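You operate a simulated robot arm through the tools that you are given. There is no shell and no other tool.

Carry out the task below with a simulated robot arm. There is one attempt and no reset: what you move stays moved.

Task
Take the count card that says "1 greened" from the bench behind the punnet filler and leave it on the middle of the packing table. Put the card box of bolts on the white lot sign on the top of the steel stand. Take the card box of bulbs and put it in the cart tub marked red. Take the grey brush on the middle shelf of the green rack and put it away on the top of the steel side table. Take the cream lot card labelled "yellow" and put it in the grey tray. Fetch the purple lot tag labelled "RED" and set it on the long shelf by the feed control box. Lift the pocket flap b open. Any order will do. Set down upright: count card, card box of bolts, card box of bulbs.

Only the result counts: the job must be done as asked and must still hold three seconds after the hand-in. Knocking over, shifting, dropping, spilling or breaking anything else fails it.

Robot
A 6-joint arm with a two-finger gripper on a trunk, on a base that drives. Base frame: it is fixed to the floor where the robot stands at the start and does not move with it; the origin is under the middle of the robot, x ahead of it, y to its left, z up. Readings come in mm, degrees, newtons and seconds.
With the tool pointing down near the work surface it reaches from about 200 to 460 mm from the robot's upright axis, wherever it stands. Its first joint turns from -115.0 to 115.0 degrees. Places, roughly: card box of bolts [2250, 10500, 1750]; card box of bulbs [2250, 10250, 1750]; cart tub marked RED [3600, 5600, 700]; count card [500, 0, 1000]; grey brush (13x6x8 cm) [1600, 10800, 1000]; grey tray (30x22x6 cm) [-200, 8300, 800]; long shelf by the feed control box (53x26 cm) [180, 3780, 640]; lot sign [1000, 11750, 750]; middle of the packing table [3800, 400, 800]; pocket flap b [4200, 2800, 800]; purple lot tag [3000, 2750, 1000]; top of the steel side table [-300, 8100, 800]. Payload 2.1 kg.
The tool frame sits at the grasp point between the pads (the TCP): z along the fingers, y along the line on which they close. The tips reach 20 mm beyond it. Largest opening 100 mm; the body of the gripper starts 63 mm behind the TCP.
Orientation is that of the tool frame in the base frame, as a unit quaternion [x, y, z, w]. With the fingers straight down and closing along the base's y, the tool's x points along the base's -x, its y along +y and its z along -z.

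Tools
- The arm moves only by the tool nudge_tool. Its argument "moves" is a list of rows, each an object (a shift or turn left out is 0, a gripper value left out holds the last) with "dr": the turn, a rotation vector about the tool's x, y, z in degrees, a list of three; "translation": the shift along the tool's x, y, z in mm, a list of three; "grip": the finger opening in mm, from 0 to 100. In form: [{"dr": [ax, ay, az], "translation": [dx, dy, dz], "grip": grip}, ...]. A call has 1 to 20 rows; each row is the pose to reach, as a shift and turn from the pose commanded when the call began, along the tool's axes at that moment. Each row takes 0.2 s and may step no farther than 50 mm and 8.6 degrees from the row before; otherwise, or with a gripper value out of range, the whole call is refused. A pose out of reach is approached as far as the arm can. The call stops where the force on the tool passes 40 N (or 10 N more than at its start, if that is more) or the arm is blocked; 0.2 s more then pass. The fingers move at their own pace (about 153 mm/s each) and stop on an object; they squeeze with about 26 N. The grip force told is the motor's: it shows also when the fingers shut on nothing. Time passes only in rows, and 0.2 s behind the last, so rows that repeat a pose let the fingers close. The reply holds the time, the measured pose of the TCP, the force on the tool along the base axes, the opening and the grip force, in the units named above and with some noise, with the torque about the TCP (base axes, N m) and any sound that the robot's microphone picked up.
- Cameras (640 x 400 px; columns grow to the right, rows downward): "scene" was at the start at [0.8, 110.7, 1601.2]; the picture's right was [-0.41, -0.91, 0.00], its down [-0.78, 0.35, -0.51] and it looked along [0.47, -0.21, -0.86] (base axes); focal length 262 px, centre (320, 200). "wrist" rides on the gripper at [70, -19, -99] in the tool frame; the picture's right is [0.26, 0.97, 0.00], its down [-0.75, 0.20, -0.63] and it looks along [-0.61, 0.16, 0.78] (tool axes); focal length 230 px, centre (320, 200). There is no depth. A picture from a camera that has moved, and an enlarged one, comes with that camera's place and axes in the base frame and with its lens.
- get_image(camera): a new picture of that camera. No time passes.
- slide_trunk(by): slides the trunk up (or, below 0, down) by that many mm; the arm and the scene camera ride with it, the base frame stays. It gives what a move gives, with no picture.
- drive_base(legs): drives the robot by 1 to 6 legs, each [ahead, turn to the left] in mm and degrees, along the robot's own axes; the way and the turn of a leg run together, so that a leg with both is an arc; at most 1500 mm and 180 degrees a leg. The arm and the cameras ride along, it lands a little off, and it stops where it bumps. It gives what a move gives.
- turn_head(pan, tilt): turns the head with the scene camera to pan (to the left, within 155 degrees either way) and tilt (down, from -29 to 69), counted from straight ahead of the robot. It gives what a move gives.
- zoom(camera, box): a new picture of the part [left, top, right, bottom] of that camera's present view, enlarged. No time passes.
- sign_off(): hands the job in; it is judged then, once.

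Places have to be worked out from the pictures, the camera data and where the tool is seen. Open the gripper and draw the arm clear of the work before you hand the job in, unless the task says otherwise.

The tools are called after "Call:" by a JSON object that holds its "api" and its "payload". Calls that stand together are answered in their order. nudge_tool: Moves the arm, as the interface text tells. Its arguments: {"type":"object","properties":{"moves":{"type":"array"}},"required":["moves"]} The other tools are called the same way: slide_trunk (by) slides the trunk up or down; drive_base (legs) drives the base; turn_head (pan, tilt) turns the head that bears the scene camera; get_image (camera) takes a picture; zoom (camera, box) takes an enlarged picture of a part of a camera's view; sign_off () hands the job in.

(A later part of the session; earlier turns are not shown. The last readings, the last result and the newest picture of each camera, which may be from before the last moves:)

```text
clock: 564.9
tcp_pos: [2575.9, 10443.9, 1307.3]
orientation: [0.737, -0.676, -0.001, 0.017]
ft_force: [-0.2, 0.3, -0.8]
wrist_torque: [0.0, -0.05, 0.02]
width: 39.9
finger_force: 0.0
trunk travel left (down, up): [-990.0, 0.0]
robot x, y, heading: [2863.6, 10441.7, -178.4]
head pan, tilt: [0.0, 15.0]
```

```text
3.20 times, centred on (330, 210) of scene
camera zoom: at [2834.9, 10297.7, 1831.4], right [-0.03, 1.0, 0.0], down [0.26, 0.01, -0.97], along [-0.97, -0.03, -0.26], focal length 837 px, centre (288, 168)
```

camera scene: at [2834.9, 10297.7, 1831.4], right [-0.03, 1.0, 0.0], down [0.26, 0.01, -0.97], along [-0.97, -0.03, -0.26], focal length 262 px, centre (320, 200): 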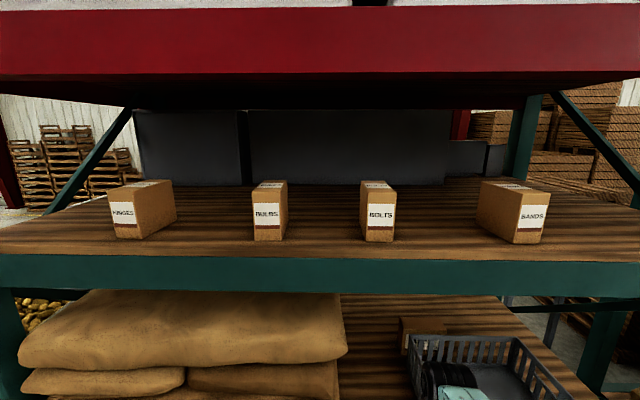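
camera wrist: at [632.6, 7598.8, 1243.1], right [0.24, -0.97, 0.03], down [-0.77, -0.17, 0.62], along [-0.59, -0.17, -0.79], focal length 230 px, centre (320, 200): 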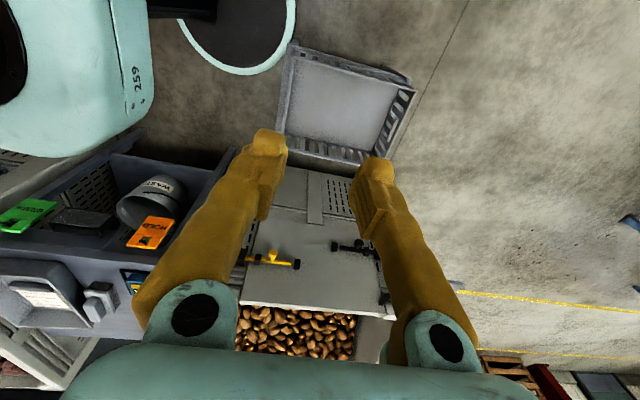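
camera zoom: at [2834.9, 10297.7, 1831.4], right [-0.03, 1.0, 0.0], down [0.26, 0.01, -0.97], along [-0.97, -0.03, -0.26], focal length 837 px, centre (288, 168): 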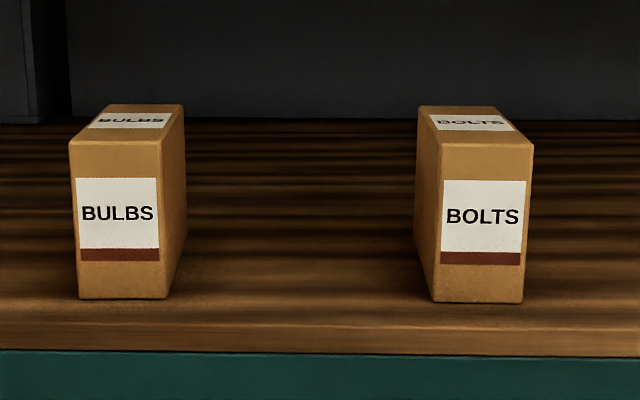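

BOLTS measured: x 2193–2313, y 10380–10440, z 1601–1709 (BULBS centre y≈10172); the shelf edge is at x≈2355. I'll take it with the tool nearly horizontal. First trim the small tilt, then turn the camera to the robot side.

Call:
{"api": "nudge_tool", "payload": {"moves": [{"dr": [1.5, -1.2, 0]}, {"dr": [1.5, -1.2, 0]}]}}

Call:
{"api": "nudge_tool", "payload": {"moves": [{"dr": [0, 0, -8.5]}, {"dr": [0, 0, -17]}, {"dr": [0, 0, -25.5]}, {"dr": [0, 0, -34]}, {"dr": [0, 0, -42.5]}, {"dr": [0, 0, -51]}, {"dr": [0, 0, -59.5]}, {"dr": [0, 0, -68]}, {"dr": [0, 0, -76.5]}, {"dr": [0, 0, -85.1]}, {"dr": [0, 0, -85.1], "grip": 90}, {"dr": [0, 0, -85.1]}]}}

```text
clock: 565.5
tcp_pos: [2576.7, 10443.8, 1307.7]
orientation: [0.736, -0.677, 0.001, 0.001]
ft_force: [0.1, 0.1, -0.8]
wrist_torque: [0.01, 0.01, -0.03]
width: 39.7
finger_force: 0.0
trunk travel left (down, up): [-990.0, 0.0]
robot x, y, heading: [2863.3, 10437.5, -178.5]
head pan, tilt: [0.0, 15.0]
```

```text
clock: 568.1
tcp_pos: [2576.9, 10443.9, 1307.0]
orientation: [1.0, 0.001, 0.0, 0.001]
ft_force: [0.6, 0.0, -0.2]
wrist_torque: [-0.02, -0.02, 0.0]
width: 90.0
finger_force: 0.2
trunk travel left (down, up): [-990.0, 0.0]
robot x, y, heading: [2868.5, 10440.6, -178.8]
head pan, tilt: [0.0, 15.0]
```

Orientation is clean now. I raise the arm while pitching the tool forward to 15° below horizontal, ending outside the shelf at about (2462, 10410, 1672).

Call:
{"api": "nudge_tool", "payload": {"moves": [{"translation": [-6, 2, -20], "dr": [0, -4, 0]}, {"translation": [-12, 4, -40], "dr": [0, -8, 0]}, {"translation": [-18, 6, -60], "dr": [0, -12, 0]}, {"translation": [-24, 8, -80], "dr": [0, -16, 0]}, {"translation": [-30, 10, -100], "dr": [0, -20, 0]}, {"translation": [-36, 12, -120], "dr": [0, -24, 0]}, {"translation": [-42, 14, -140], "dr": [0, -28, 0]}, {"translation": [-48, 16, -160], "dr": [0, -32, 0]}, {"translation": [-54, 18, -180], "dr": [0, -36, 0]}, {"translation": [-60, 20, -200], "dr": [0, -40, 0]}]}}

Call:
{"api": "get_image", "payload": {"camera": "scene"}}

```text
clock: 570.3
tcp_pos: [2516.5, 10425.1, 1507.5]
orientation: [0.939, 0.0, -0.343, 0.001]
ft_force: [0.1, -0.6, 0.5]
wrist_torque: [-0.01, -0.01, -0.01]
width: 89.8
finger_force: 0.1
trunk travel left (down, up): [-990.0, 0.0]
robot x, y, heading: [2863.0, 10439.5, -178.5]
head pan, tilt: [0.0, 15.0]
```

```text
taken
camera scene: at [2835.1, 10297.9, 1831.4], right [-0.03, 1.0, 0.0], down [0.26, 0.01, -0.97], along [-0.97, -0.03, -0.26], focal length 262 px, centre (320, 200)
```

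scene: 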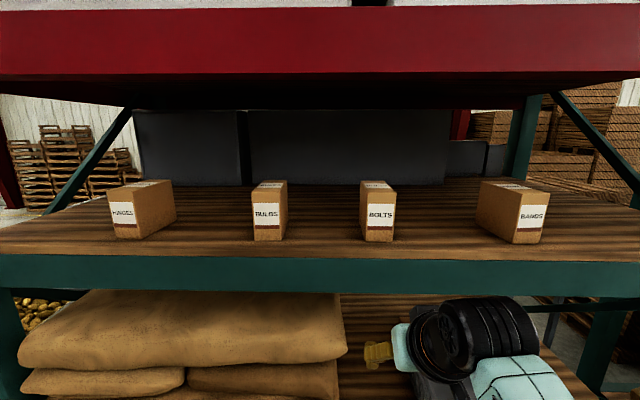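

Good. Continue the second half of that motion.

Call:
{"api": "nudge_tool", "payload": {"moves": [{"translation": [-14.7, 1.5, -9.1], "dr": [0, -3.5, 0]}, {"translation": [-29.4, 3, -18.2], "dr": [0, -7, 0]}, {"translation": [-44.1, 4.5, -27.3], "dr": [0, -10.5, 0]}, {"translation": [-58.8, 6, -36.4], "dr": [0, -14, 0]}, {"translation": [-73.5, 7.5, -45.5], "dr": [0, -17.5, 0]}, {"translation": [-88.1, 9, -54.5], "dr": [0, -21, 0]}, {"translation": [-102.8, 10.5, -63.6], "dr": [0, -24.5, 0]}, {"translation": [-117.5, 12, -72.7], "dr": [0, -28, 0]}, {"translation": [-132.2, 13.5, -81.8], "dr": [0, -31.5, 0]}, {"translation": [-146.9, 15, -90.9], "dr": [0, -35, 0]}, {"translation": [-146.9, 15, -90.9], "dr": [0, -35, 0]}]}}

Call:
{"api": "get_image", "payload": {"camera": "scene"}}

Call:
{"api": "get_image", "payload": {"camera": "wrist"}}

```text
clock: 572.7
tcp_pos: [2460.9, 10410.4, 1671.6]
orientation: [0.793, 0.0, -0.609, 0.001]
ft_force: [-0.7, 0.2, 0.4]
wrist_torque: [0.02, 0.03, -0.02]
width: 89.9
finger_force: 0.1
trunk travel left (down, up): [-990.0, 0.0]
robot x, y, heading: [2861.2, 10439.1, -178.6]
head pan, tilt: [0.0, 15.0]
```

```text
taken
camera scene: at [2834.9, 10297.9, 1831.4], right [-0.03, 1.0, 0.0], down [0.26, 0.01, -0.97], along [-0.97, -0.03, -0.26], focal length 262 px, centre (320, 200)
```

scene: 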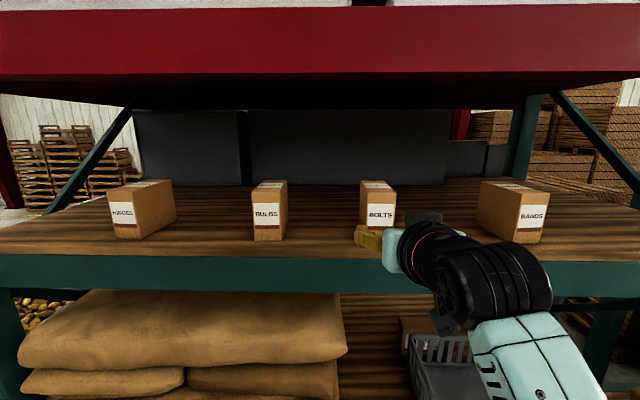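

```text
taken
camera wrist: at [2574.2, 10428.0, 1630.7], right [0.07, -0.97, -0.25], down [0.41, -0.2, 0.89], along [-0.91, -0.16, 0.39], focal length 230 px, centre (320, 200)
```

wrist: 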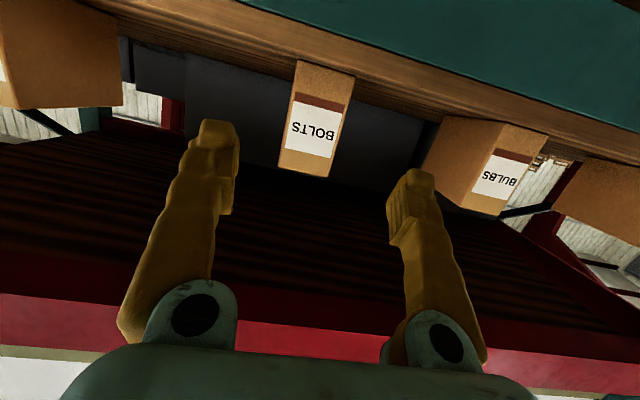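

BOLTS is right between the fingers. I drive forward in two stages to engage it.

Call:
{"api": "drive_base", "payload": {"legs": [[110, 0]]}}

Call:
{"api": "nudge_tool", "payload": {"moves": [{"translation": [0, 0, 0]}, {"translation": [0, 0, 0]}]}}

Call:
{"api": "get_image", "payload": {"camera": "wrist"}}

Call:
{"api": "get_image", "payload": {"camera": "scene"}}

```text
clock: 573.9
tcp_pos: [2357.4, 10410.9, 1675.0]
orientation: [0.791, -0.001, -0.611, 0.001]
ft_force: [-1.4, -0.6, 1.1]
wrist_torque: [-0.01, -0.13, -0.01]
width: 89.9
finger_force: 0.1
trunk travel left (down, up): [-990.0, 0.0]
robot x, y, heading: [2756.7, 10439.6, -178.8]
head pan, tilt: [0.0, 15.0]
```

```text
clock: 574.5
tcp_pos: [2380.0, 10409.4, 1676.4]
orientation: [0.788, -0.002, -0.616, 0.001]
ft_force: [0.9, 1.3, -0.9]
wrist_torque: [0.03, 0.04, 0.02]
width: 90.1
finger_force: 0.1
trunk travel left (down, up): [-990.0, 0.0]
robot x, y, heading: [2758.5, 10435.7, -178.3]
head pan, tilt: [0.0, 15.0]
```

```text
taken
camera wrist: at [2492.0, 10426.9, 1633.8], right [0.06, -0.97, -0.25], down [0.43, -0.2, 0.88], along [-0.9, -0.16, 0.4], focal length 230 px, centre (320, 200)
```

wrist: 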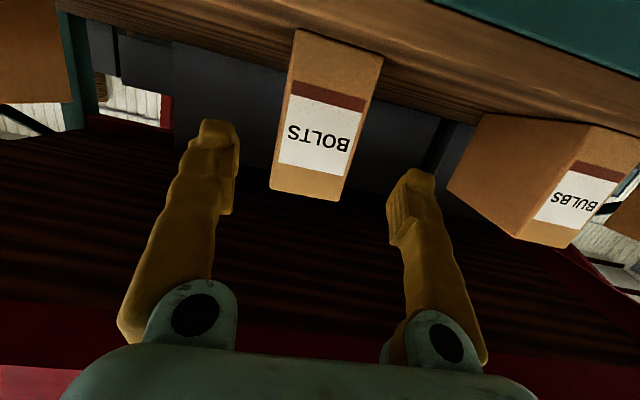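

```text
taken
camera scene: at [2748.2, 10294.7, 1832.8], right [-0.03, 1.0, 0.0], down [0.24, 0.01, -0.97], along [-0.97, -0.02, -0.24], focal length 262 px, centre (320, 200)
```

scene: 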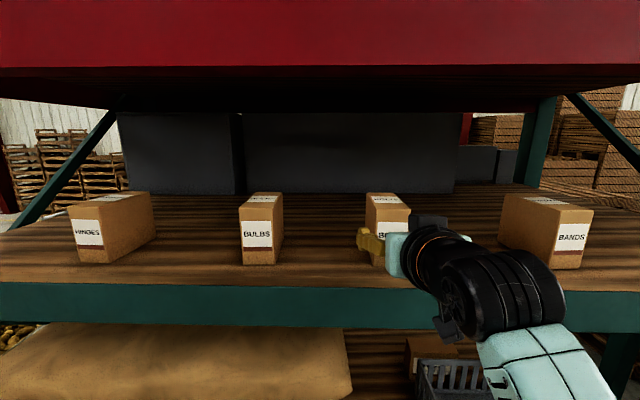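

The robot is swaying with the trunk high; wait for it to settle.

Call:
{"api": "nudge_tool", "payload": {"moves": [{"translation": [0, 0, 0]}, {"translation": [0, 0, 0]}, {"translation": [0, 0, 0]}, {"translation": [0, 0, 0]}, {"translation": [0, 0, 0]}, {"translation": [0, 0, 0]}, {"translation": [0, 0, 0]}, {"translation": [0, 0, 0]}]}}

Call:
{"api": "zoom", "payload": {"camera": "wrist", "box": [160, 0, 480, 220]}}

```text
clock: 576.3
tcp_pos: [2379.6, 10411.3, 1679.5]
orientation: [0.788, -0.002, -0.616, 0.0]
ft_force: [0.3, 0.9, -0.2]
wrist_torque: [0.0, -0.03, -0.01]
width: 89.9
finger_force: 0.0
trunk travel left (down, up): [-990.0, 0.0]
robot x, y, heading: [2756.4, 10437.7, -178.6]
head pan, tilt: [0.0, 15.0]
```

```text
1.82 times, centred on (320, 110) of wrist
camera zoom: at [2493.5, 10428.5, 1635.8], right [0.06, -0.97, -0.25], down [0.43, -0.2, 0.88], along [-0.9, -0.16, 0.4], focal length 418 px, centre (320, 364)
```

zoom: 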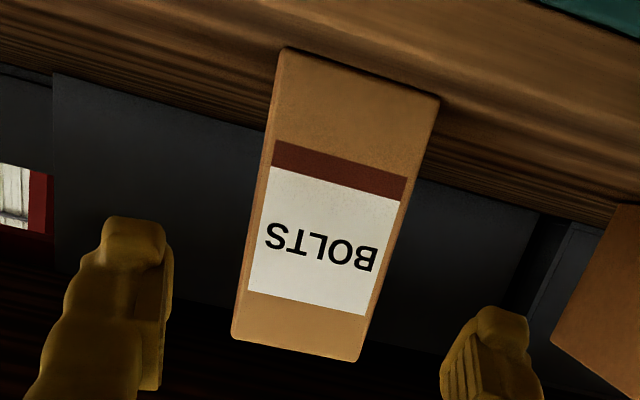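

The robot now leans back by about 1°. I look down in front of the base before going on.

Call:
{"api": "turn_head", "payload": {"pan": 15, "tilt": 66}}

Call:
{"api": "get_image", "payload": {"camera": "scene"}}

```text
clock: 577.5
tcp_pos: [2379.9, 10411.0, 1678.9]
orientation: [0.787, -0.001, -0.617, 0.001]
ft_force: [0.2, 0.6, -0.5]
wrist_torque: [0.01, 0.03, 0.0]
width: 90.0
finger_force: 0.1
trunk travel left (down, up): [-990.0, 0.0]
robot x, y, heading: [2753.9, 10433.5, -178.6]
head pan, tilt: [15.0, 66.0]
```

```text
taken
camera scene: at [2760.3, 10280.7, 1758.6], right [-0.28, 0.96, 0.0], down [0.88, 0.26, -0.41], along [-0.39, -0.12, -0.91], focal length 262 px, centre (320, 200)
```

scene: 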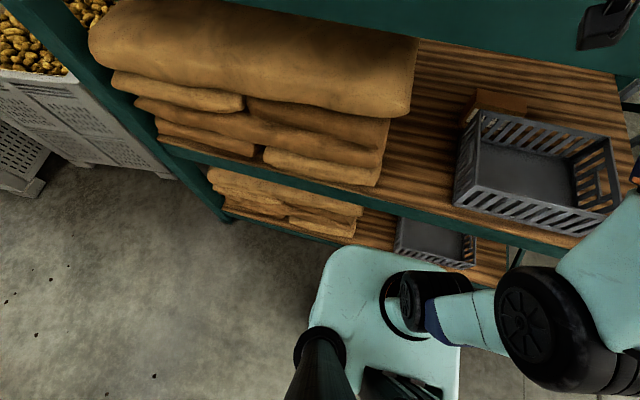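

Nothing visible in contact. I drive on another 70 mm and re-check.

Call:
{"api": "drive_base", "payload": {"legs": [[70, 0]]}}

Call:
{"api": "nudge_tool", "payload": {"moves": [{"translation": [0, 0, 0]}, {"translation": [0, 0, 0]}, {"translation": [0, 0, 0]}, {"translation": [0, 0, 0]}, {"translation": [0, 0, 0]}, {"translation": [0, 0, 0]}]}}

Call:
{"api": "turn_head", "payload": {"pan": 0, "tilt": 25}}

Call:
{"api": "get_image", "payload": {"camera": "wrist"}}

Call:
{"api": "get_image", "payload": {"camera": "scene"}}

```text
clock: 578.5
tcp_pos: [2316.8, 10411.7, 1681.9]
orientation: [0.786, -0.002, -0.618, 0.001]
ft_force: [-1.6, -0.5, 0.3]
wrist_torque: [0.0, -0.1, 0.0]
width: 90.0
finger_force: 0.0
trunk travel left (down, up): [-990.0, 0.0]
robot x, y, heading: [2684.5, 10437.2, -178.7]
head pan, tilt: [15.0, 66.0]
```

```text
clock: 579.9
tcp_pos: [2324.8, 10410.6, 1682.1]
orientation: [0.784, -0.002, -0.621, 0.001]
ft_force: [-0.2, -0.9, -0.8]
wrist_torque: [0.05, -0.02, 0.0]
width: 90.2
finger_force: 0.1
trunk travel left (down, up): [-990.0, 0.0]
robot x, y, heading: [2681.1, 10436.8, -178.7]
head pan, tilt: [15.0, 66.0]
```

```text
clock: 581.0
tcp_pos: [2332.0, 10411.6, 1685.7]
orientation: [0.782, -0.001, -0.623, 0.002]
ft_force: [0.1, -0.3, -0.2]
wrist_torque: [-0.04, -0.01, -0.03]
width: 90.2
finger_force: 0.0
trunk travel left (down, up): [-990.0, 0.0]
robot x, y, heading: [2680.8, 10435.3, -178.6]
head pan, tilt: [0.0, 25.0]
```

```text
taken
camera wrist: at [2445.9, 10429.3, 1639.8], right [0.06, -0.97, -0.25], down [0.44, -0.2, 0.87], along [-0.89, -0.16, 0.42], focal length 230 px, centre (320, 200)
```

wrist: 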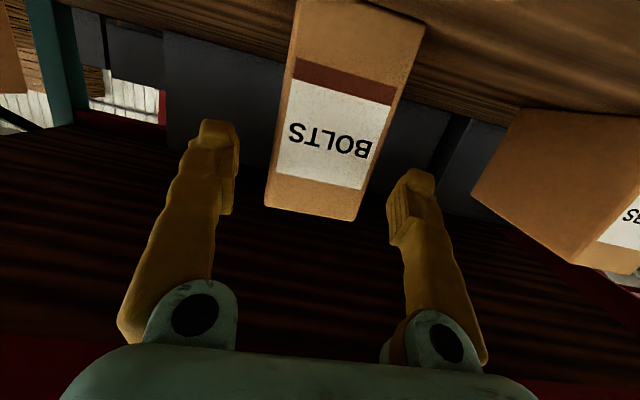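

```text
taken
camera scene: at [2654.3, 10293.1, 1815.1], right [-0.02, 1.0, 0.0], down [0.42, 0.01, -0.91], along [-0.91, -0.02, -0.42], focal length 262 px, centre (320, 200)
```

scene: 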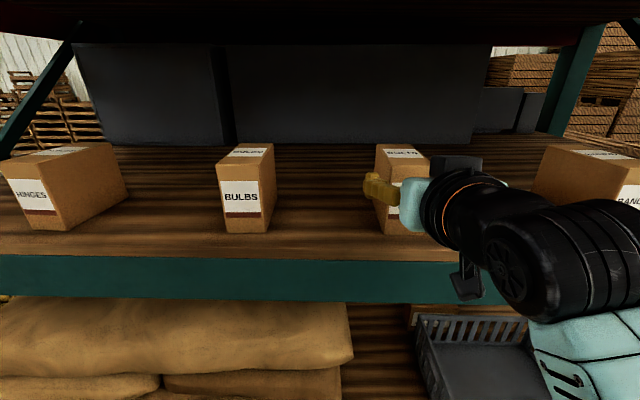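

The body is level; only the arm has drifted back a little. I nudge forward and slightly down so the TCP comes to about (2282, 10410, 1668) around the box.

Call:
{"api": "nudge_tool", "payload": {"moves": [{"translation": [2, 0, 15]}, {"translation": [4, 0, 30]}, {"translation": [6, 0, 45]}, {"translation": [6.3, 0, 53]}, {"translation": [6.3, 0, 53]}, {"translation": [6.3, 0, 53]}]}}

Call:
{"api": "get_image", "payload": {"camera": "wrist"}}

Call:
{"api": "zoom", "payload": {"camera": "scene", "box": [300, 120, 560, 280]}}

```text
clock: 582.4
tcp_pos: [2281.7, 10412.2, 1667.0]
orientation: [0.783, -0.001, -0.622, 0.002]
ft_force: [0.0, -0.5, -0.1]
wrist_torque: [-0.01, -0.03, 0.0]
width: 90.1
finger_force: 0.1
trunk travel left (down, up): [-990.0, 0.0]
robot x, y, heading: [2684.3, 10434.9, -178.7]
head pan, tilt: [0.0, 25.0]
```

```text
taken
camera wrist: at [2395.1, 10429.7, 1621.2], right [0.06, -0.97, -0.25], down [0.44, -0.2, 0.87], along [-0.89, -0.16, 0.42], focal length 230 px, centre (320, 200)
```

wrist: 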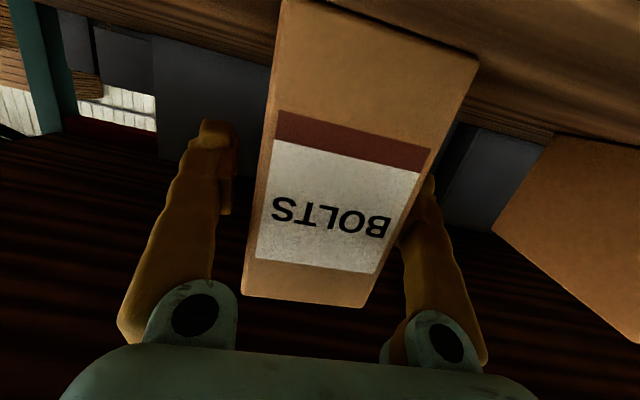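

```text
2.46 times, centred on (430, 200) of scene
camera zoom: at [2653.8, 10293.3, 1815.2], right [-0.02, 1.0, 0.0], down [0.42, 0.01, -0.91], along [-0.91, -0.02, -0.42], focal length 644 px, centre (49, 200)
```

zoom: 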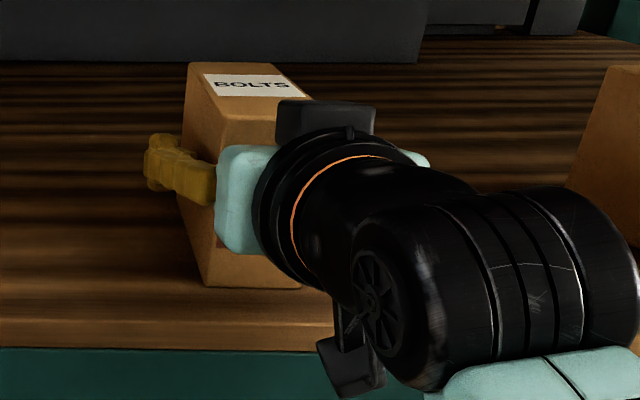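

Fingers straddle the box. Close.

Call:
{"api": "nudge_tool", "payload": {"moves": [{"grip": 75}, {"grip": 60}, {"grip": 45}, {"grip": 40}, {"grip": 40}]}}

Call:
{"api": "get_image", "payload": {"camera": "wrist"}}

```text
clock: 583.6
tcp_pos: [2282.5, 10412.2, 1666.3]
orientation: [0.782, -0.002, -0.623, 0.001]
ft_force: [0.5, -0.3, 2.1]
wrist_torque: [0.1, 0.04, -0.09]
width: 59.9
finger_force: 25.8
trunk travel left (down, up): [-990.0, 0.0]
robot x, y, heading: [2679.9, 10438.4, -178.7]
head pan, tilt: [0.0, 25.0]
```

```text
taken
camera wrist: at [2395.0, 10429.8, 1621.3], right [0.06, -0.97, -0.25], down [0.44, -0.2, 0.87], along [-0.89, -0.16, 0.42], focal length 230 px, centre (320, 200)
```

wrist: 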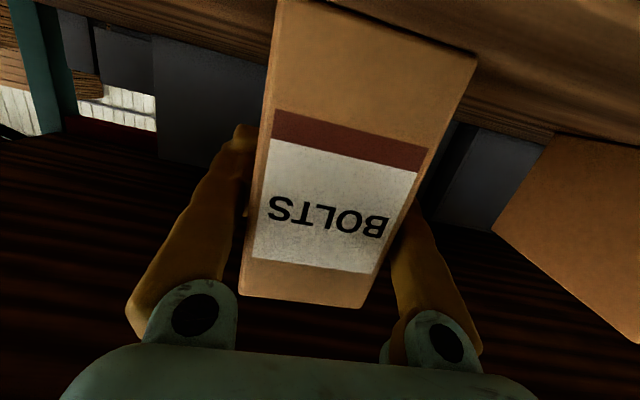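

Gripped at 59.9 mm. Lift 40 mm slowly and check weight.

Call:
{"api": "nudge_tool", "payload": {"moves": [{"translation": [-5, 0, -1.2]}, {"translation": [-12, 0, -2.8]}, {"translation": [-20, 0, -4.6]}, {"translation": [-30, 0, -7]}, {"translation": [-39, 0, -9]}, {"translation": [-39, 0, -9]}]}}

Call:
{"api": "get_image", "payload": {"camera": "wrist"}}

Call:
{"api": "get_image", "payload": {"camera": "scene"}}

```text
clock: 585.0
tcp_pos: [2282.1, 10411.1, 1707.4]
orientation: [0.783, 0.0, -0.622, 0.003]
ft_force: [0.1, -0.1, -2.8]
wrist_torque: [0.0, -0.09, -0.02]
width: 59.7
finger_force: 25.7
trunk travel left (down, up): [-990.0, 0.0]
robot x, y, heading: [2683.7, 10434.3, -178.6]
head pan, tilt: [0.0, 25.0]
```

```text
taken
camera wrist: at [2395.2, 10429.8, 1661.5], right [0.06, -0.97, -0.25], down [0.44, -0.2, 0.87], along [-0.89, -0.16, 0.42], focal length 230 px, centre (320, 200)
```

wrist: 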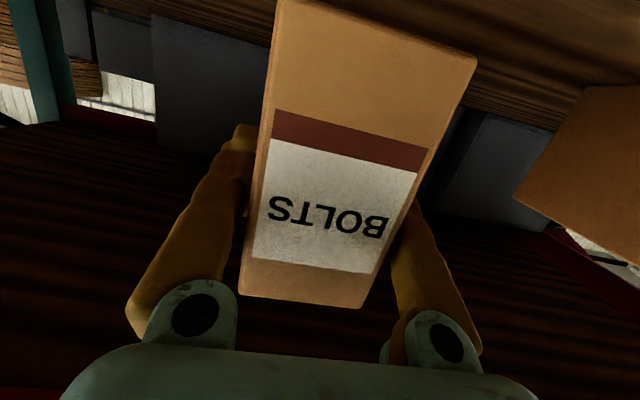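

```text
taken
camera scene: at [2653.0, 10293.2, 1815.2], right [-0.02, 1.0, 0.0], down [0.42, 0.01, -0.91], along [-0.91, -0.02, -0.42], focal length 262 px, centre (320, 200)
```

scene: 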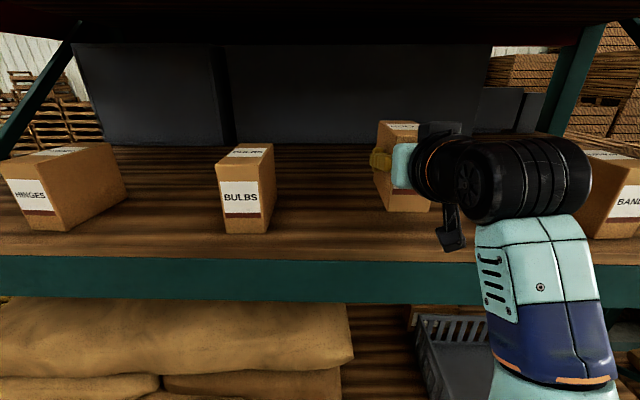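

Box lifted (light) and upright. Back out from the shelf, then lower the trunk for travel.

Call:
{"api": "drive_base", "payload": {"legs": [[-450, 0]]}}

Call:
{"api": "slide_trunk", "payload": {"by": -265}}

Call:
{"api": "get_image", "payload": {"camera": "wrist"}}

Call:
{"api": "get_image", "payload": {"camera": "scene"}}

```text
clock: 587.7
tcp_pos: [2719.6, 10424.9, 1704.5]
orientation: [0.783, -0.007, -0.622, -0.003]
ft_force: [0.2, 0.0, -3.1]
wrist_torque: [0.01, -0.1, 0.03]
width: 59.8
finger_force: 26.2
trunk travel left (down, up): [-990.0, 0.0]
robot x, y, heading: [3123.8, 10443.6, -179.0]
head pan, tilt: [0.0, 25.0]
```

```text
clock: 590.4
tcp_pos: [2722.6, 10424.9, 1441.8]
orientation: [0.783, -0.007, -0.621, -0.003]
ft_force: [0.6, -0.6, -2.8]
wrist_torque: [0.01, -0.06, 0.02]
width: 59.9
finger_force: 25.8
trunk travel left (down, up): [-725.0, 265.0]
robot x, y, heading: [3122.3, 10441.3, -179.6]
head pan, tilt: [0.0, 25.0]
```

```text
taken
camera wrist: at [2836.2, 10441.8, 1396.5], right [0.05, -0.97, -0.25], down [0.44, -0.2, 0.87], along [-0.9, -0.15, 0.42], focal length 230 px, centre (320, 200)
```

wrist: 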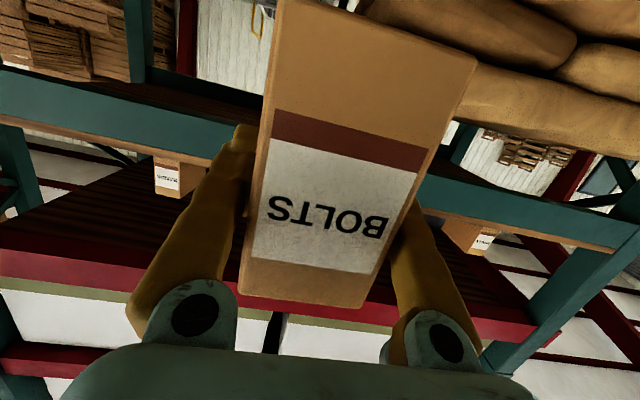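

```text
taken
camera scene: at [3092.3, 10301.7, 1550.2], right [-0.01, 1.0, 0.0], down [0.42, 0.0, -0.91], along [-0.91, -0.01, -0.42], focal length 262 px, centre (320, 200)
```

scene: 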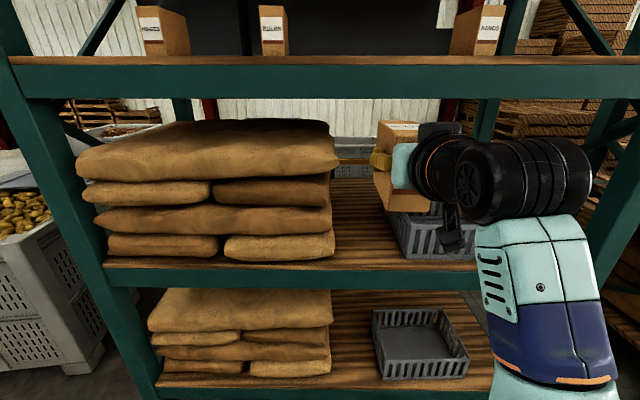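

Now travel back south along the lane. First leg with a position check.

Call:
{"api": "drive_base", "payload": {"legs": [[0, 90], [1200, 0]]}}

```text
clock: 600.1
tcp_pos: [3123.3, 8867.9, 1442.6]
orientation: [0.564, 0.543, -0.446, 0.433]
ft_force: [0.1, 0.8, -2.6]
wrist_torque: [0.06, -0.03, -0.01]
width: 59.8
finger_force: 25.7
trunk travel left (down, up): [-725.0, 265.0]
robot x, y, heading: [3115.9, 9269.2, -90.4]
head pan, tilt: [0.0, 25.0]
```

Call:
{"api": "drive_base", "payload": {"legs": [[0, 0.4], [1200, 0], [1100, 0]]}}

```text
clock: 611.6
tcp_pos: [3156.4, 6596.3, 1441.1]
orientation: [0.56, 0.547, -0.443, 0.437]
ft_force: [0.2, -0.3, -2.4]
wrist_torque: [0.07, -0.04, -0.03]
width: 59.7
finger_force: 25.6
trunk travel left (down, up): [-725.0, 265.0]
robot x, y, heading: [3142.7, 6996.2, -90.0]
head pan, tilt: [0.0, 25.0]
```

Call:
{"api": "drive_base", "payload": {"legs": [[0, -12], [1050, 0], [0, -77]]}}

Call:
{"api": "turn_head", "payload": {"pan": 0, "tilt": 30}}

Call:
{"api": "get_image", "payload": {"camera": "scene"}}

```text
clock: 621.1
tcp_pos: [2530.9, 5928.6, 1441.4]
orientation: [0.783, 0.008, -0.622, 0.01]
ft_force: [-0.3, 0.1, -2.7]
wrist_torque: [-0.04, -0.08, -0.04]
width: 59.9
finger_force: 25.5
trunk travel left (down, up): [-725.0, 265.0]
robot x, y, heading: [2932.9, 5962.0, -177.3]
head pan, tilt: [0.0, 25.0]
```

```text
clock: 621.8
tcp_pos: [2530.4, 5929.8, 1440.6]
orientation: [0.783, 0.008, -0.622, 0.009]
ft_force: [0.2, -0.4, -2.5]
wrist_torque: [0.01, -0.09, 0.02]
width: 59.8
finger_force: 26.0
trunk travel left (down, up): [-725.0, 265.0]
robot x, y, heading: [2931.4, 5962.0, -177.1]
head pan, tilt: [0.0, 30.0]
```

```text
taken
camera scene: at [2906.4, 5819.1, 1542.2], right [-0.05, 1.0, 0.0], down [0.5, 0.03, -0.87], along [-0.86, -0.04, -0.5], focal length 262 px, centre (320, 200)
```

scene: 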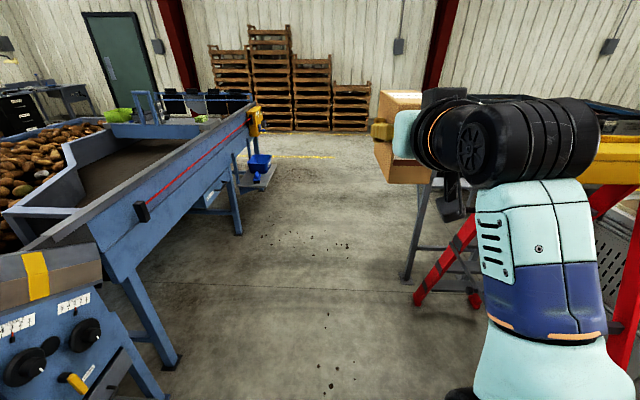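

Ladder and stand stay north of y≈6190; I steer to y≈5700 and drive west.

Call:
{"api": "drive_base", "payload": {"legs": [[0, 11.4], [1040, 0], [0, -13.5]]}}

```text
clock: 628.8
tcp_pos: [1513.4, 5682.3, 1441.6]
orientation: [0.783, -0.006, -0.622, -0.002]
ft_force: [1.2, 0.5, -2.6]
wrist_torque: [0.0, -0.08, 0.0]
width: 59.7
finger_force: 26.2
trunk travel left (down, up): [-725.0, 265.0]
robot x, y, heading: [1916.4, 5698.8, -179.3]
head pan, tilt: [0.0, 30.0]
```

Call:
{"api": "drive_base", "payload": {"legs": [[1050, 0], [0, -90.7]]}}

Call:
{"api": "turn_head", "payload": {"pan": 0, "tilt": 30}}

Call:
{"api": "get_image", "payload": {"camera": "scene"}}

```text
clock: 637.9
tcp_pos: [826.8, 6091.2, 1441.0]
orientation: [0.559, -0.549, -0.446, -0.434]
ft_force: [-0.4, -0.5, -2.4]
wrist_torque: [-0.07, 0.0, 0.0]
width: 59.8
finger_force: 25.8
trunk travel left (down, up): [-725.0, 265.0]
robot x, y, heading: [860.2, 5690.8, 92.8]
head pan, tilt: [0.0, 30.0]
```

```text
clock: 638.5
tcp_pos: [828.2, 6091.6, 1440.9]
orientation: [0.559, -0.548, -0.446, -0.433]
ft_force: [-0.7, -0.4, -2.7]
wrist_torque: [-0.09, 0.01, 0.0]
width: 59.8
finger_force: 25.6
trunk travel left (down, up): [-725.0, 265.0]
robot x, y, heading: [859.0, 5694.6, 92.6]
head pan, tilt: [0.0, 30.0]
```

```text
taken
camera scene: at [717.4, 5715.0, 1542.2], right [1.0, 0.05, 0.0], down [0.02, -0.5, -0.87], along [-0.04, 0.86, -0.5], focal length 262 px, centre (320, 200)
```

scene: 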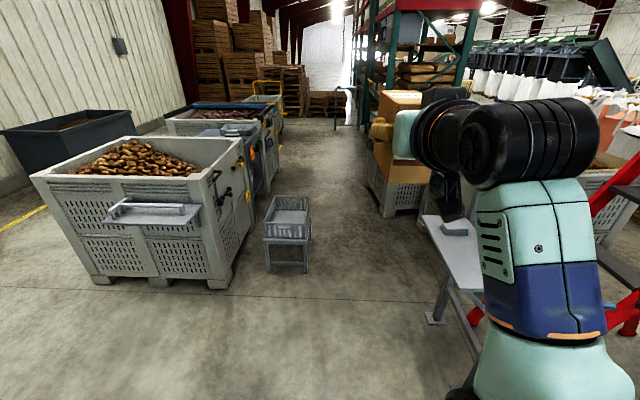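

Corridor clear; proceed north in stages.

Call:
{"api": "drive_base", "payload": {"legs": [[0, -2.2], [1300, 0]]}}

```text
clock: 645.6
tcp_pos: [806.9, 7425.6, 1441.5]
orientation: [0.555, -0.552, -0.443, -0.437]
ft_force: [-0.9, -0.2, -2.4]
wrist_torque: [-0.01, -0.01, 0.01]
width: 59.8
finger_force: 25.7
trunk travel left (down, up): [-725.0, 265.0]
robot x, y, heading: [832.4, 7026.5, 91.7]
head pan, tilt: [0.0, 30.0]
```

Call:
{"api": "drive_base", "payload": {"legs": [[0, -2.5], [900, 0]]}}

```text
clock: 650.8
tcp_pos: [835.1, 8331.5, 1441.4]
orientation: [-0.543, 0.565, 0.433, 0.446]
ft_force: [0.1, -0.4, -2.3]
wrist_torque: [-0.1, 0.04, -0.01]
width: 59.5
finger_force: 25.8
trunk travel left (down, up): [-725.0, 265.0]
robot x, y, heading: [843.1, 7928.8, 89.4]
head pan, tilt: [0.0, 30.0]
```

Call:
{"api": "drive_base", "payload": {"legs": [[0, 12], [1350, 0], [0, -12], [1300, 0]]}}

Call:
{"api": "turn_head", "payload": {"pan": -15, "tilt": 30}}

Call:
{"api": "get_image", "payload": {"camera": "scene"}}

```text
clock: 665.5
tcp_pos: [607.7, 11021.6, 1440.8]
orientation: [-0.535, 0.572, 0.427, 0.453]
ft_force: [-0.2, -0.3, -2.2]
wrist_torque: [-0.08, -0.01, -0.04]
width: 59.6
finger_force: 25.5
trunk travel left (down, up): [-725.0, 265.0]
robot x, y, heading: [606.1, 10620.5, 87.9]
head pan, tilt: [0.0, 30.0]
```

```text
clock: 666.2
tcp_pos: [608.7, 11020.7, 1441.6]
orientation: [-0.535, 0.573, 0.426, 0.452]
ft_force: [-0.2, -0.4, -3.1]
wrist_torque: [-0.05, 0.0, -0.02]
width: 59.5
finger_force: 25.9
trunk travel left (down, up): [-725.0, 265.0]
robot x, y, heading: [606.4, 10619.1, 87.5]
head pan, tilt: [-15.0, 30.0]
```

```text
taken
camera scene: at [488.0, 10650.7, 1542.2], right [0.95, -0.3, 0.0], down [-0.15, -0.48, -0.87], along [0.26, 0.83, -0.5], focal length 262 px, centre (320, 200)
```

scene: 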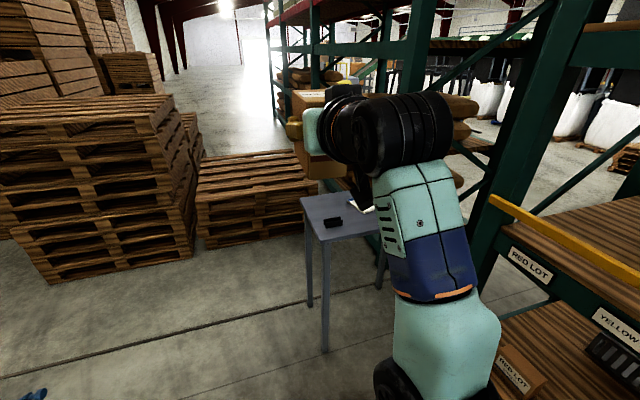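

The steel stand: west side x≈787, y≈11490–11830, top z≈820. I approach it from the west.

Call:
{"api": "drive_base", "payload": {"legs": [[0, 11.5], [1060, 0], [0, -99]]}}

Call:
{"api": "turn_head", "payload": {"pan": 0, "tilt": 40}}

Call:
{"api": "get_image", "payload": {"camera": "scene"}}

```text
clock: 671.2
tcp_pos: [400.6, 11799.2, 1504.8]
orientation: [-0.503, 0.456, 0.567, 0.467]
ft_force: [-0.6, -2.9, -0.4]
wrist_torque: [-0.08, -0.01, -0.08]
width: 69.5
finger_force: 25.8
trunk travel left (down, up): [-725.0, 265.0]
robot x, y, heading: [463.1, 11474.1, 99.7]
head pan, tilt: [-15.0, 30.0]
stopped in leg 2: the force on the tool passed its limit at 50 N (the readings are from after the stop); the commanded pose is now the measured one
```

```text
clock: 672.0
tcp_pos: [407.7, 11811.3, 1504.1]
orientation: [-0.501, 0.457, 0.568, 0.465]
ft_force: [4.2, -15.0, 1.2]
wrist_torque: [0.38, -0.06, -0.71]
width: 67.5
finger_force: 25.5
trunk travel left (down, up): [-725.0, 265.0]
robot x, y, heading: [465.6, 11473.2, 99.8]
head pan, tilt: [0.0, 40.0]
```

```text
taken
camera scene: at [348.7, 11306.3, 1534.4], right [0.99, 0.17, 0.0], down [0.09, -0.55, -0.83], along [-0.14, 0.82, -0.55], focal length 262 px, centre (320, 200)
```

scene: 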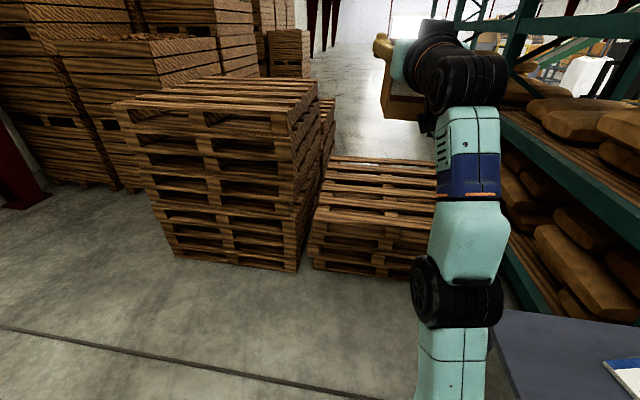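

Something pushed the tool (50 N) and the robot is leaning back. I back off at once.

Call:
{"api": "drive_base", "payload": {"legs": [[-200, 0]]}}

Call:
{"api": "get_image", "payload": {"camera": "scene"}}

Call:
{"api": "get_image", "payload": {"camera": "wrist"}}

```text
clock: 672.7
tcp_pos: [403.7, 11808.4, 1463.6]
orientation: [-0.48, 0.442, 0.587, 0.479]
ft_force: [8.7, -27.3, -8.6]
wrist_torque: [-0.17, 0.22, -0.72]
width: 72.1
finger_force: 25.8
trunk travel left (down, up): [-725.0, 265.0]
robot x, y, heading: [467.2, 11432.0, 100.0]
head pan, tilt: [0.0, 40.0]
stopped in leg 1: the robot was blocked; the commanded pose is now the measured one
```

```text
taken
camera scene: at [360.0, 11201.1, 1531.3], right [0.98, 0.17, 0.0], down [0.09, -0.51, -0.85], along [-0.15, 0.84, -0.52], focal length 262 px, centre (320, 200)
```

scene: 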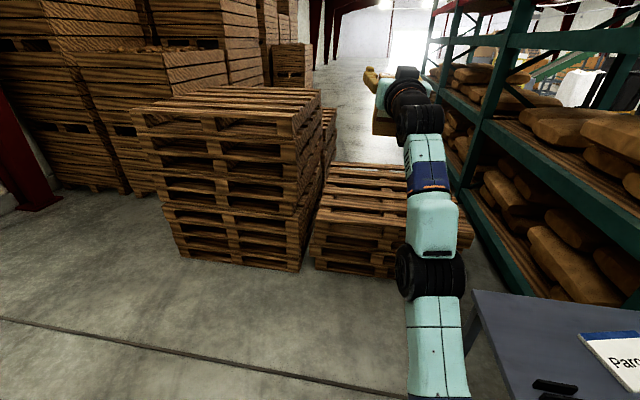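

```text
taken
camera wrist: at [431.5, 11723.8, 1380.1], right [-0.97, -0.11, -0.2], down [-0.05, -0.75, 0.66], along [-0.22, 0.65, 0.73], focal length 230 px, centre (320, 200)
```

wrist: 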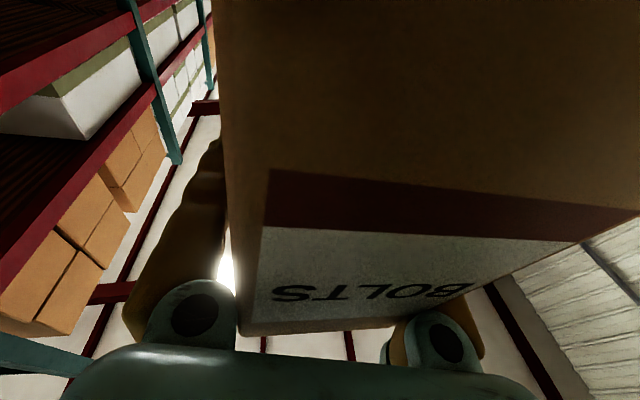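

Call:
{"api": "zoom", "payload": {"camera": "scene", "box": [330, 50, 490, 170]}}

Call:
{"api": "turn_head", "payload": {"pan": 0, "tilt": 69}}

Call:
{"api": "get_image", "payload": {"camera": "scene"}}

```text
3.33 times, centred on (410, 110) of scene
camera zoom: at [360.0, 11201.1, 1531.3], right [0.98, 0.17, 0.0], down [0.09, -0.51, -0.85], along [-0.15, 0.84, -0.52], focal length 872 px, centre (20, 500)
```

zoom: 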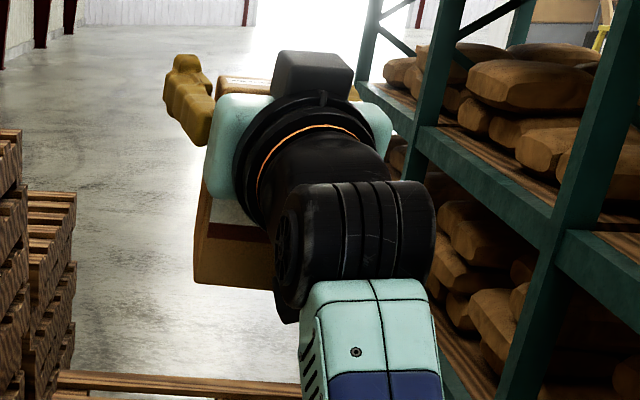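

```text
clock: 673.6
tcp_pos: [407.5, 11808.5, 1463.5]
orientation: [-0.481, 0.443, 0.588, 0.476]
ft_force: [4.2, -14.3, -0.8]
wrist_torque: [0.21, -0.02, -0.76]
width: 68.7
finger_force: 25.9
trunk travel left (down, up): [-725.0, 265.0]
robot x, y, heading: [468.9, 11432.8, 100.0]
head pan, tilt: [0.0, 68.8]
```

```text
taken
camera scene: at [368.6, 11177.3, 1492.5], right [0.98, 0.18, 0.0], down [0.15, -0.85, -0.5], along [-0.09, 0.49, -0.87], focal length 262 px, centre (320, 200)
```

scene: 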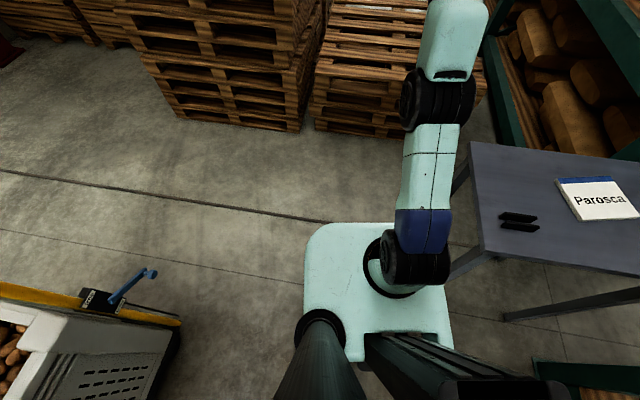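

The box seems to have met something ahead and the arm is propping the robot back. I ease the tool backward in small steps so the robot can settle level.

Call:
{"api": "nudge_tool", "payload": {"moves": [{"translation": [0, 0, -8]}, {"translation": [0, 0, -16]}, {"translation": [0, 0, -24]}, {"translation": [0, 0, -32]}, {"translation": [0, 0, -40]}, {"translation": [0, 0, -48]}, {"translation": [0, 0, -56]}, {"translation": [0, 0, -64]}]}}

Call:
{"api": "get_image", "payload": {"camera": "wrist"}}

```text
clock: 674.0
tcp_pos: [401.6, 11773.9, 1452.2]
orientation: [-0.461, 0.424, 0.606, 0.491]
ft_force: [1.3, -6.4, 2.4]
wrist_torque: [-0.51, -0.05, -0.06]
width: 70.9
finger_force: 26.1
trunk travel left (down, up): [-725.0, 265.0]
robot x, y, heading: [461.1, 11419.6, 100.3]
head pan, tilt: [0.0, 68.8]
stopped in row 1: the arm was blocked; the commanded pose is now the measured one
```

```text
taken
camera wrist: at [427.7, 11693.8, 1362.9], right [-0.98, -0.1, -0.19], down [-0.04, -0.79, 0.61], along [-0.21, 0.6, 0.77], focal length 230 px, centre (320, 200)
```

wrist: 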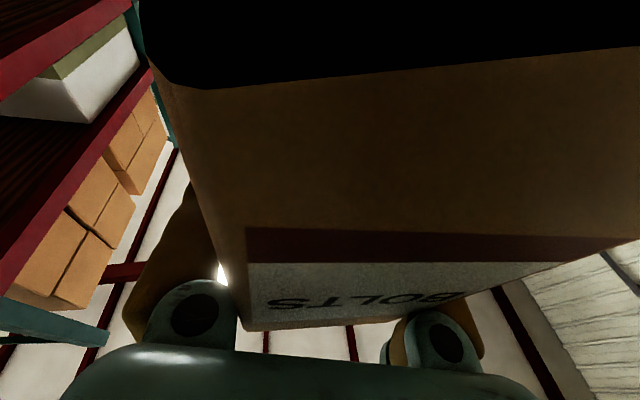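

Call:
{"api": "turn_head", "payload": {"pan": 0, "tilt": 30}}

Call:
{"api": "get_image", "payload": {"camera": "scene"}}

```text
clock: 675.0
tcp_pos: [396.4, 11806.1, 1466.6]
orientation: [-0.453, 0.407, 0.617, 0.498]
ft_force: [5.8, -29.4, 3.4]
wrist_torque: [-1.2, -0.18, -1.2]
width: 67.6
finger_force: 26.6
trunk travel left (down, up): [-725.0, 265.0]
robot x, y, heading: [455.5, 11429.1, 100.4]
head pan, tilt: [0.0, 30.0]
```

```text
taken
camera scene: at [359.1, 11172.6, 1546.0], right [0.98, 0.18, 0.0], down [0.06, -0.34, -0.94], along [-0.17, 0.92, -0.34], focal length 262 px, centre (320, 200)
```

scene: 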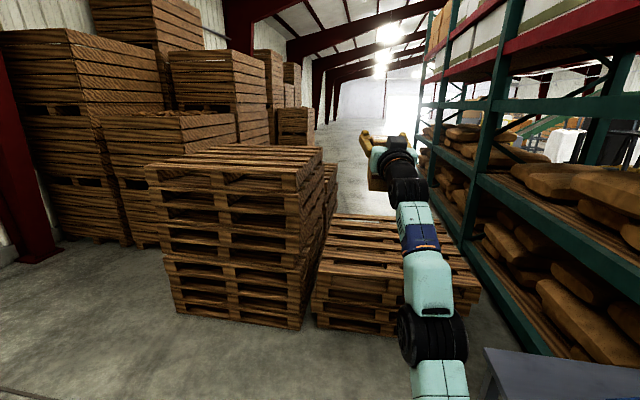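

Call:
{"api": "zoom", "payload": {"camera": "scene", "box": [320, 110, 480, 240]}}

Call:
{"api": "get_image", "payload": {"camera": "wrist"}}

```text
3.08 times, centred on (400, 175) of scene
camera zoom: at [359.1, 11172.6, 1546.0], right [0.98, 0.18, 0.0], down [0.06, -0.34, -0.94], along [-0.17, 0.92, -0.34], focal length 805 px, centre (74, 277)
```

zoom: 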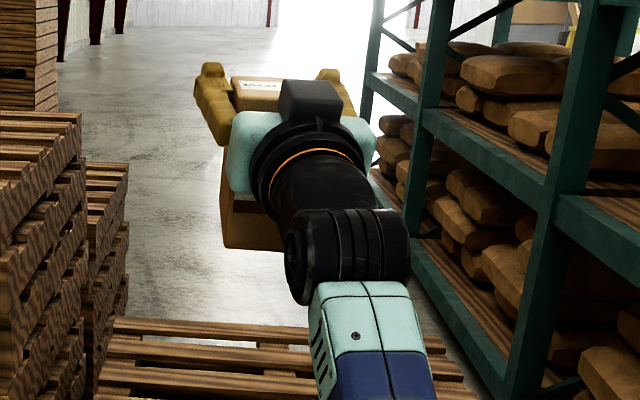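

```text
taken
camera wrist: at [423.4, 11731.7, 1373.5], right [-0.97, -0.1, -0.2], down [-0.03, -0.82, 0.57], along [-0.22, 0.56, 0.8], focal length 230 px, centre (320, 200)
```

wrist: 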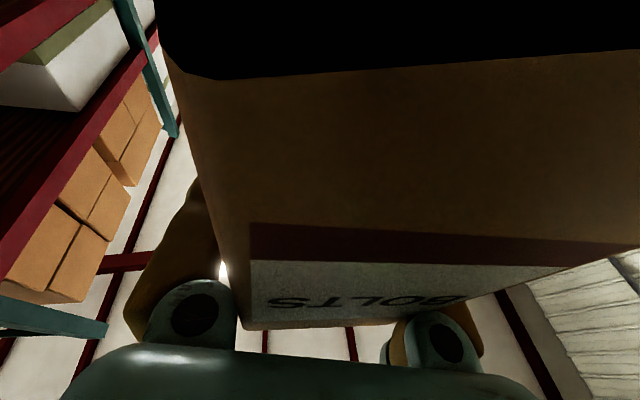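

Call:
{"api": "turn_head", "payload": {"pan": -90, "tilt": 60}}

Call:
{"api": "get_image", "payload": {"camera": "scene"}}

Call:
{"api": "turn_head", "payload": {"pan": 150, "tilt": 50}}

Call:
{"api": "get_image", "payload": {"camera": "scene"}}

```text
clock: 676.7
tcp_pos: [397.0, 11806.7, 1464.9]
orientation: [-0.453, 0.408, 0.616, 0.499]
ft_force: [3.4, -27.6, 8.3]
wrist_torque: [-0.61, -0.53, -0.78]
width: 65.8
finger_force: 26.2
trunk travel left (down, up): [-725.0, 265.0]
robot x, y, heading: [461.1, 11430.6, 100.0]
head pan, tilt: [-90.0, 60.0]
```

```text
taken
camera scene: at [438.1, 11102.9, 1488.7], right [0.17, -0.97, -0.17], down [-0.87, -0.07, -0.49], along [0.47, 0.24, -0.85], focal length 262 px, centre (320, 200)
```

scene: 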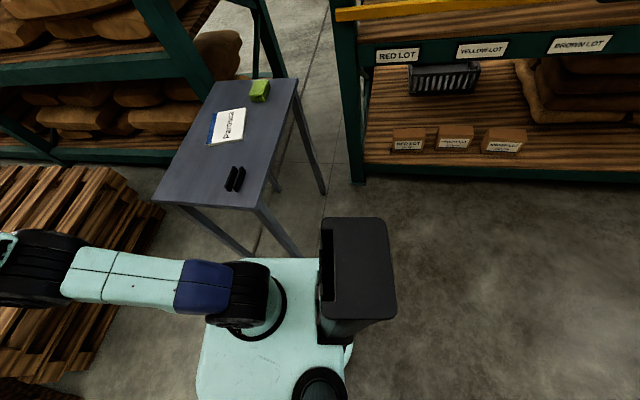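

```text
clock: 680.1
tcp_pos: [396.4, 11804.9, 1465.4]
orientation: [-0.453, 0.408, 0.616, 0.498]
ft_force: [4.9, -31.8, -7.6]
wrist_torque: [-1.01, -0.05, -1.21]
width: 65.7
finger_force: 26.0
trunk travel left (down, up): [-725.0, 265.0]
robot x, y, heading: [456.9, 11432.0, 100.2]
head pan, tilt: [150.0, 50.0]
```

```text
taken
camera scene: at [346.7, 11017.3, 1489.4], right [-0.94, 0.33, 0.09], down [0.24, 0.82, -0.52], along [-0.24, -0.47, -0.85], focal length 262 px, centre (320, 200)
```

scene: 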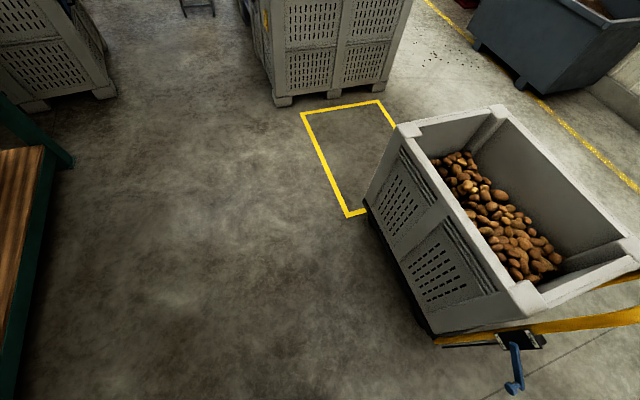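

Call:
{"api": "nudge_tool", "payload": {"moves": [{"translation": [0, 0, -6]}]}}

Call:
{"api": "nudge_tool", "payload": {"moves": [{"translation": [0, 0, -6]}]}}

Call:
{"api": "nudge_tool", "payload": {"moves": [{"translation": [0, 0, -6]}]}}

```text
clock: 680.4
tcp_pos: [397.3, 11757.7, 1484.5]
orientation: [-0.403, 0.359, 0.653, 0.531]
ft_force: [0.6, -5.1, 1.9]
wrist_torque: [-0.61, -0.1, -0.02]
width: 65.6
finger_force: 26.1
trunk travel left (down, up): [-725.0, 265.0]
robot x, y, heading: [457.2, 11419.9, 100.5]
head pan, tilt: [150.0, 50.0]
stopped in row 1: the force on the tool passed its limit at 74 N (the readings are from after the stop); the commanded pose is now the measured one
```

```text
clock: 680.7
tcp_pos: [359.8, 11790.8, 1385.8]
orientation: [-0.464, 0.389, 0.624, 0.493]
ft_force: [0.1, -4.2, 1.9]
wrist_torque: [-0.34, -0.07, -0.1]
width: 72.7
finger_force: 25.5
trunk travel left (down, up): [-725.0, 265.0]
robot x, y, heading: [454.0, 11364.8, 103.6]
head pan, tilt: [150.0, 50.0]
stopped in row 1: the arm was blocked; the commanded pose is now the measured one
```

```text
clock: 681.0
tcp_pos: [345.8, 11781.9, 1339.1]
orientation: [-0.474, 0.383, 0.627, 0.486]
ft_force: [-0.1, -6.0, 6.2]
wrist_torque: [-0.64, -0.15, -0.08]
width: 72.6
finger_force: 25.6
trunk travel left (down, up): [-725.0, 265.0]
robot x, y, heading: [454.0, 11346.0, 105.6]
head pan, tilt: [150.0, 50.0]
stopped in row 1: the arm was blocked; the commanded pose is now the measured one
```

Call:
{"api": "nudge_tool", "payload": {"moves": [{"translation": [0, 0, 0]}, {"translation": [0, 0, 0]}, {"translation": [0, 0, 0]}]}}

Call:
{"api": "turn_head", "payload": {"pan": 0, "tilt": 40}}

Call:
{"api": "get_image", "payload": {"camera": "scene"}}

Call:
{"api": "get_image", "payload": {"camera": "wrist"}}

```text
clock: 681.3
tcp_pos: [327.0, 11806.3, 1287.9]
orientation: [-0.499, 0.394, 0.613, 0.469]
ft_force: [2.8, -26.8, -8.1]
wrist_torque: [0.16, 0.23, -1.0]
width: 75.6
finger_force: 25.5
trunk travel left (down, up): [-725.0, 265.0]
robot x, y, heading: [455.4, 11318.3, 105.9]
head pan, tilt: [150.0, 50.0]
stopped in row 1: the arm was blocked; the commanded pose is now the measured one
```

```text
clock: 683.7
tcp_pos: [330.5, 11806.0, 1291.4]
orientation: [-0.498, 0.393, 0.616, 0.467]
ft_force: [4.8, -26.6, -10.2]
wrist_torque: [0.09, 0.26, -1.01]
width: 69.7
finger_force: 26.3
trunk travel left (down, up): [-725.0, 265.0]
robot x, y, heading: [453.6, 11318.9, 105.9]
head pan, tilt: [0.0, 40.0]
```

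```text
taken
camera scene: at [375.4, 11069.7, 1531.4], right [0.96, 0.27, 0.0], down [0.14, -0.49, -0.86], along [-0.23, 0.83, -0.51], focal length 262 px, centre (320, 200)
```

scene: 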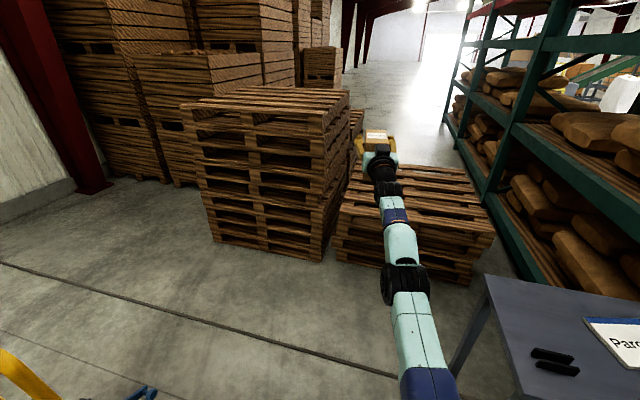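

```text
taken
camera wrist: at [368.2, 11728.5, 1203.7], right [-0.95, -0.2, -0.23], down [0.01, -0.79, 0.62], along [-0.31, 0.59, 0.75], focal length 230 px, centre (320, 200)
```

wrist: 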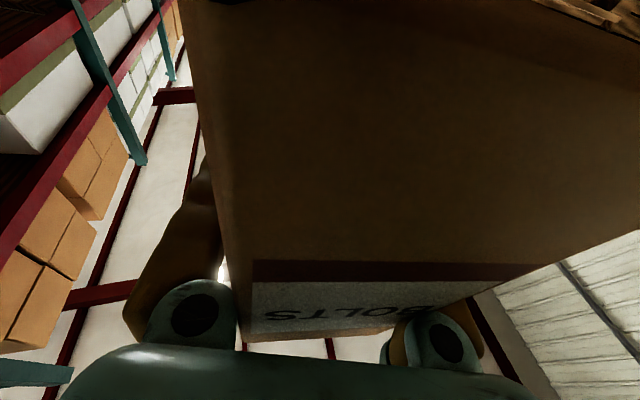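

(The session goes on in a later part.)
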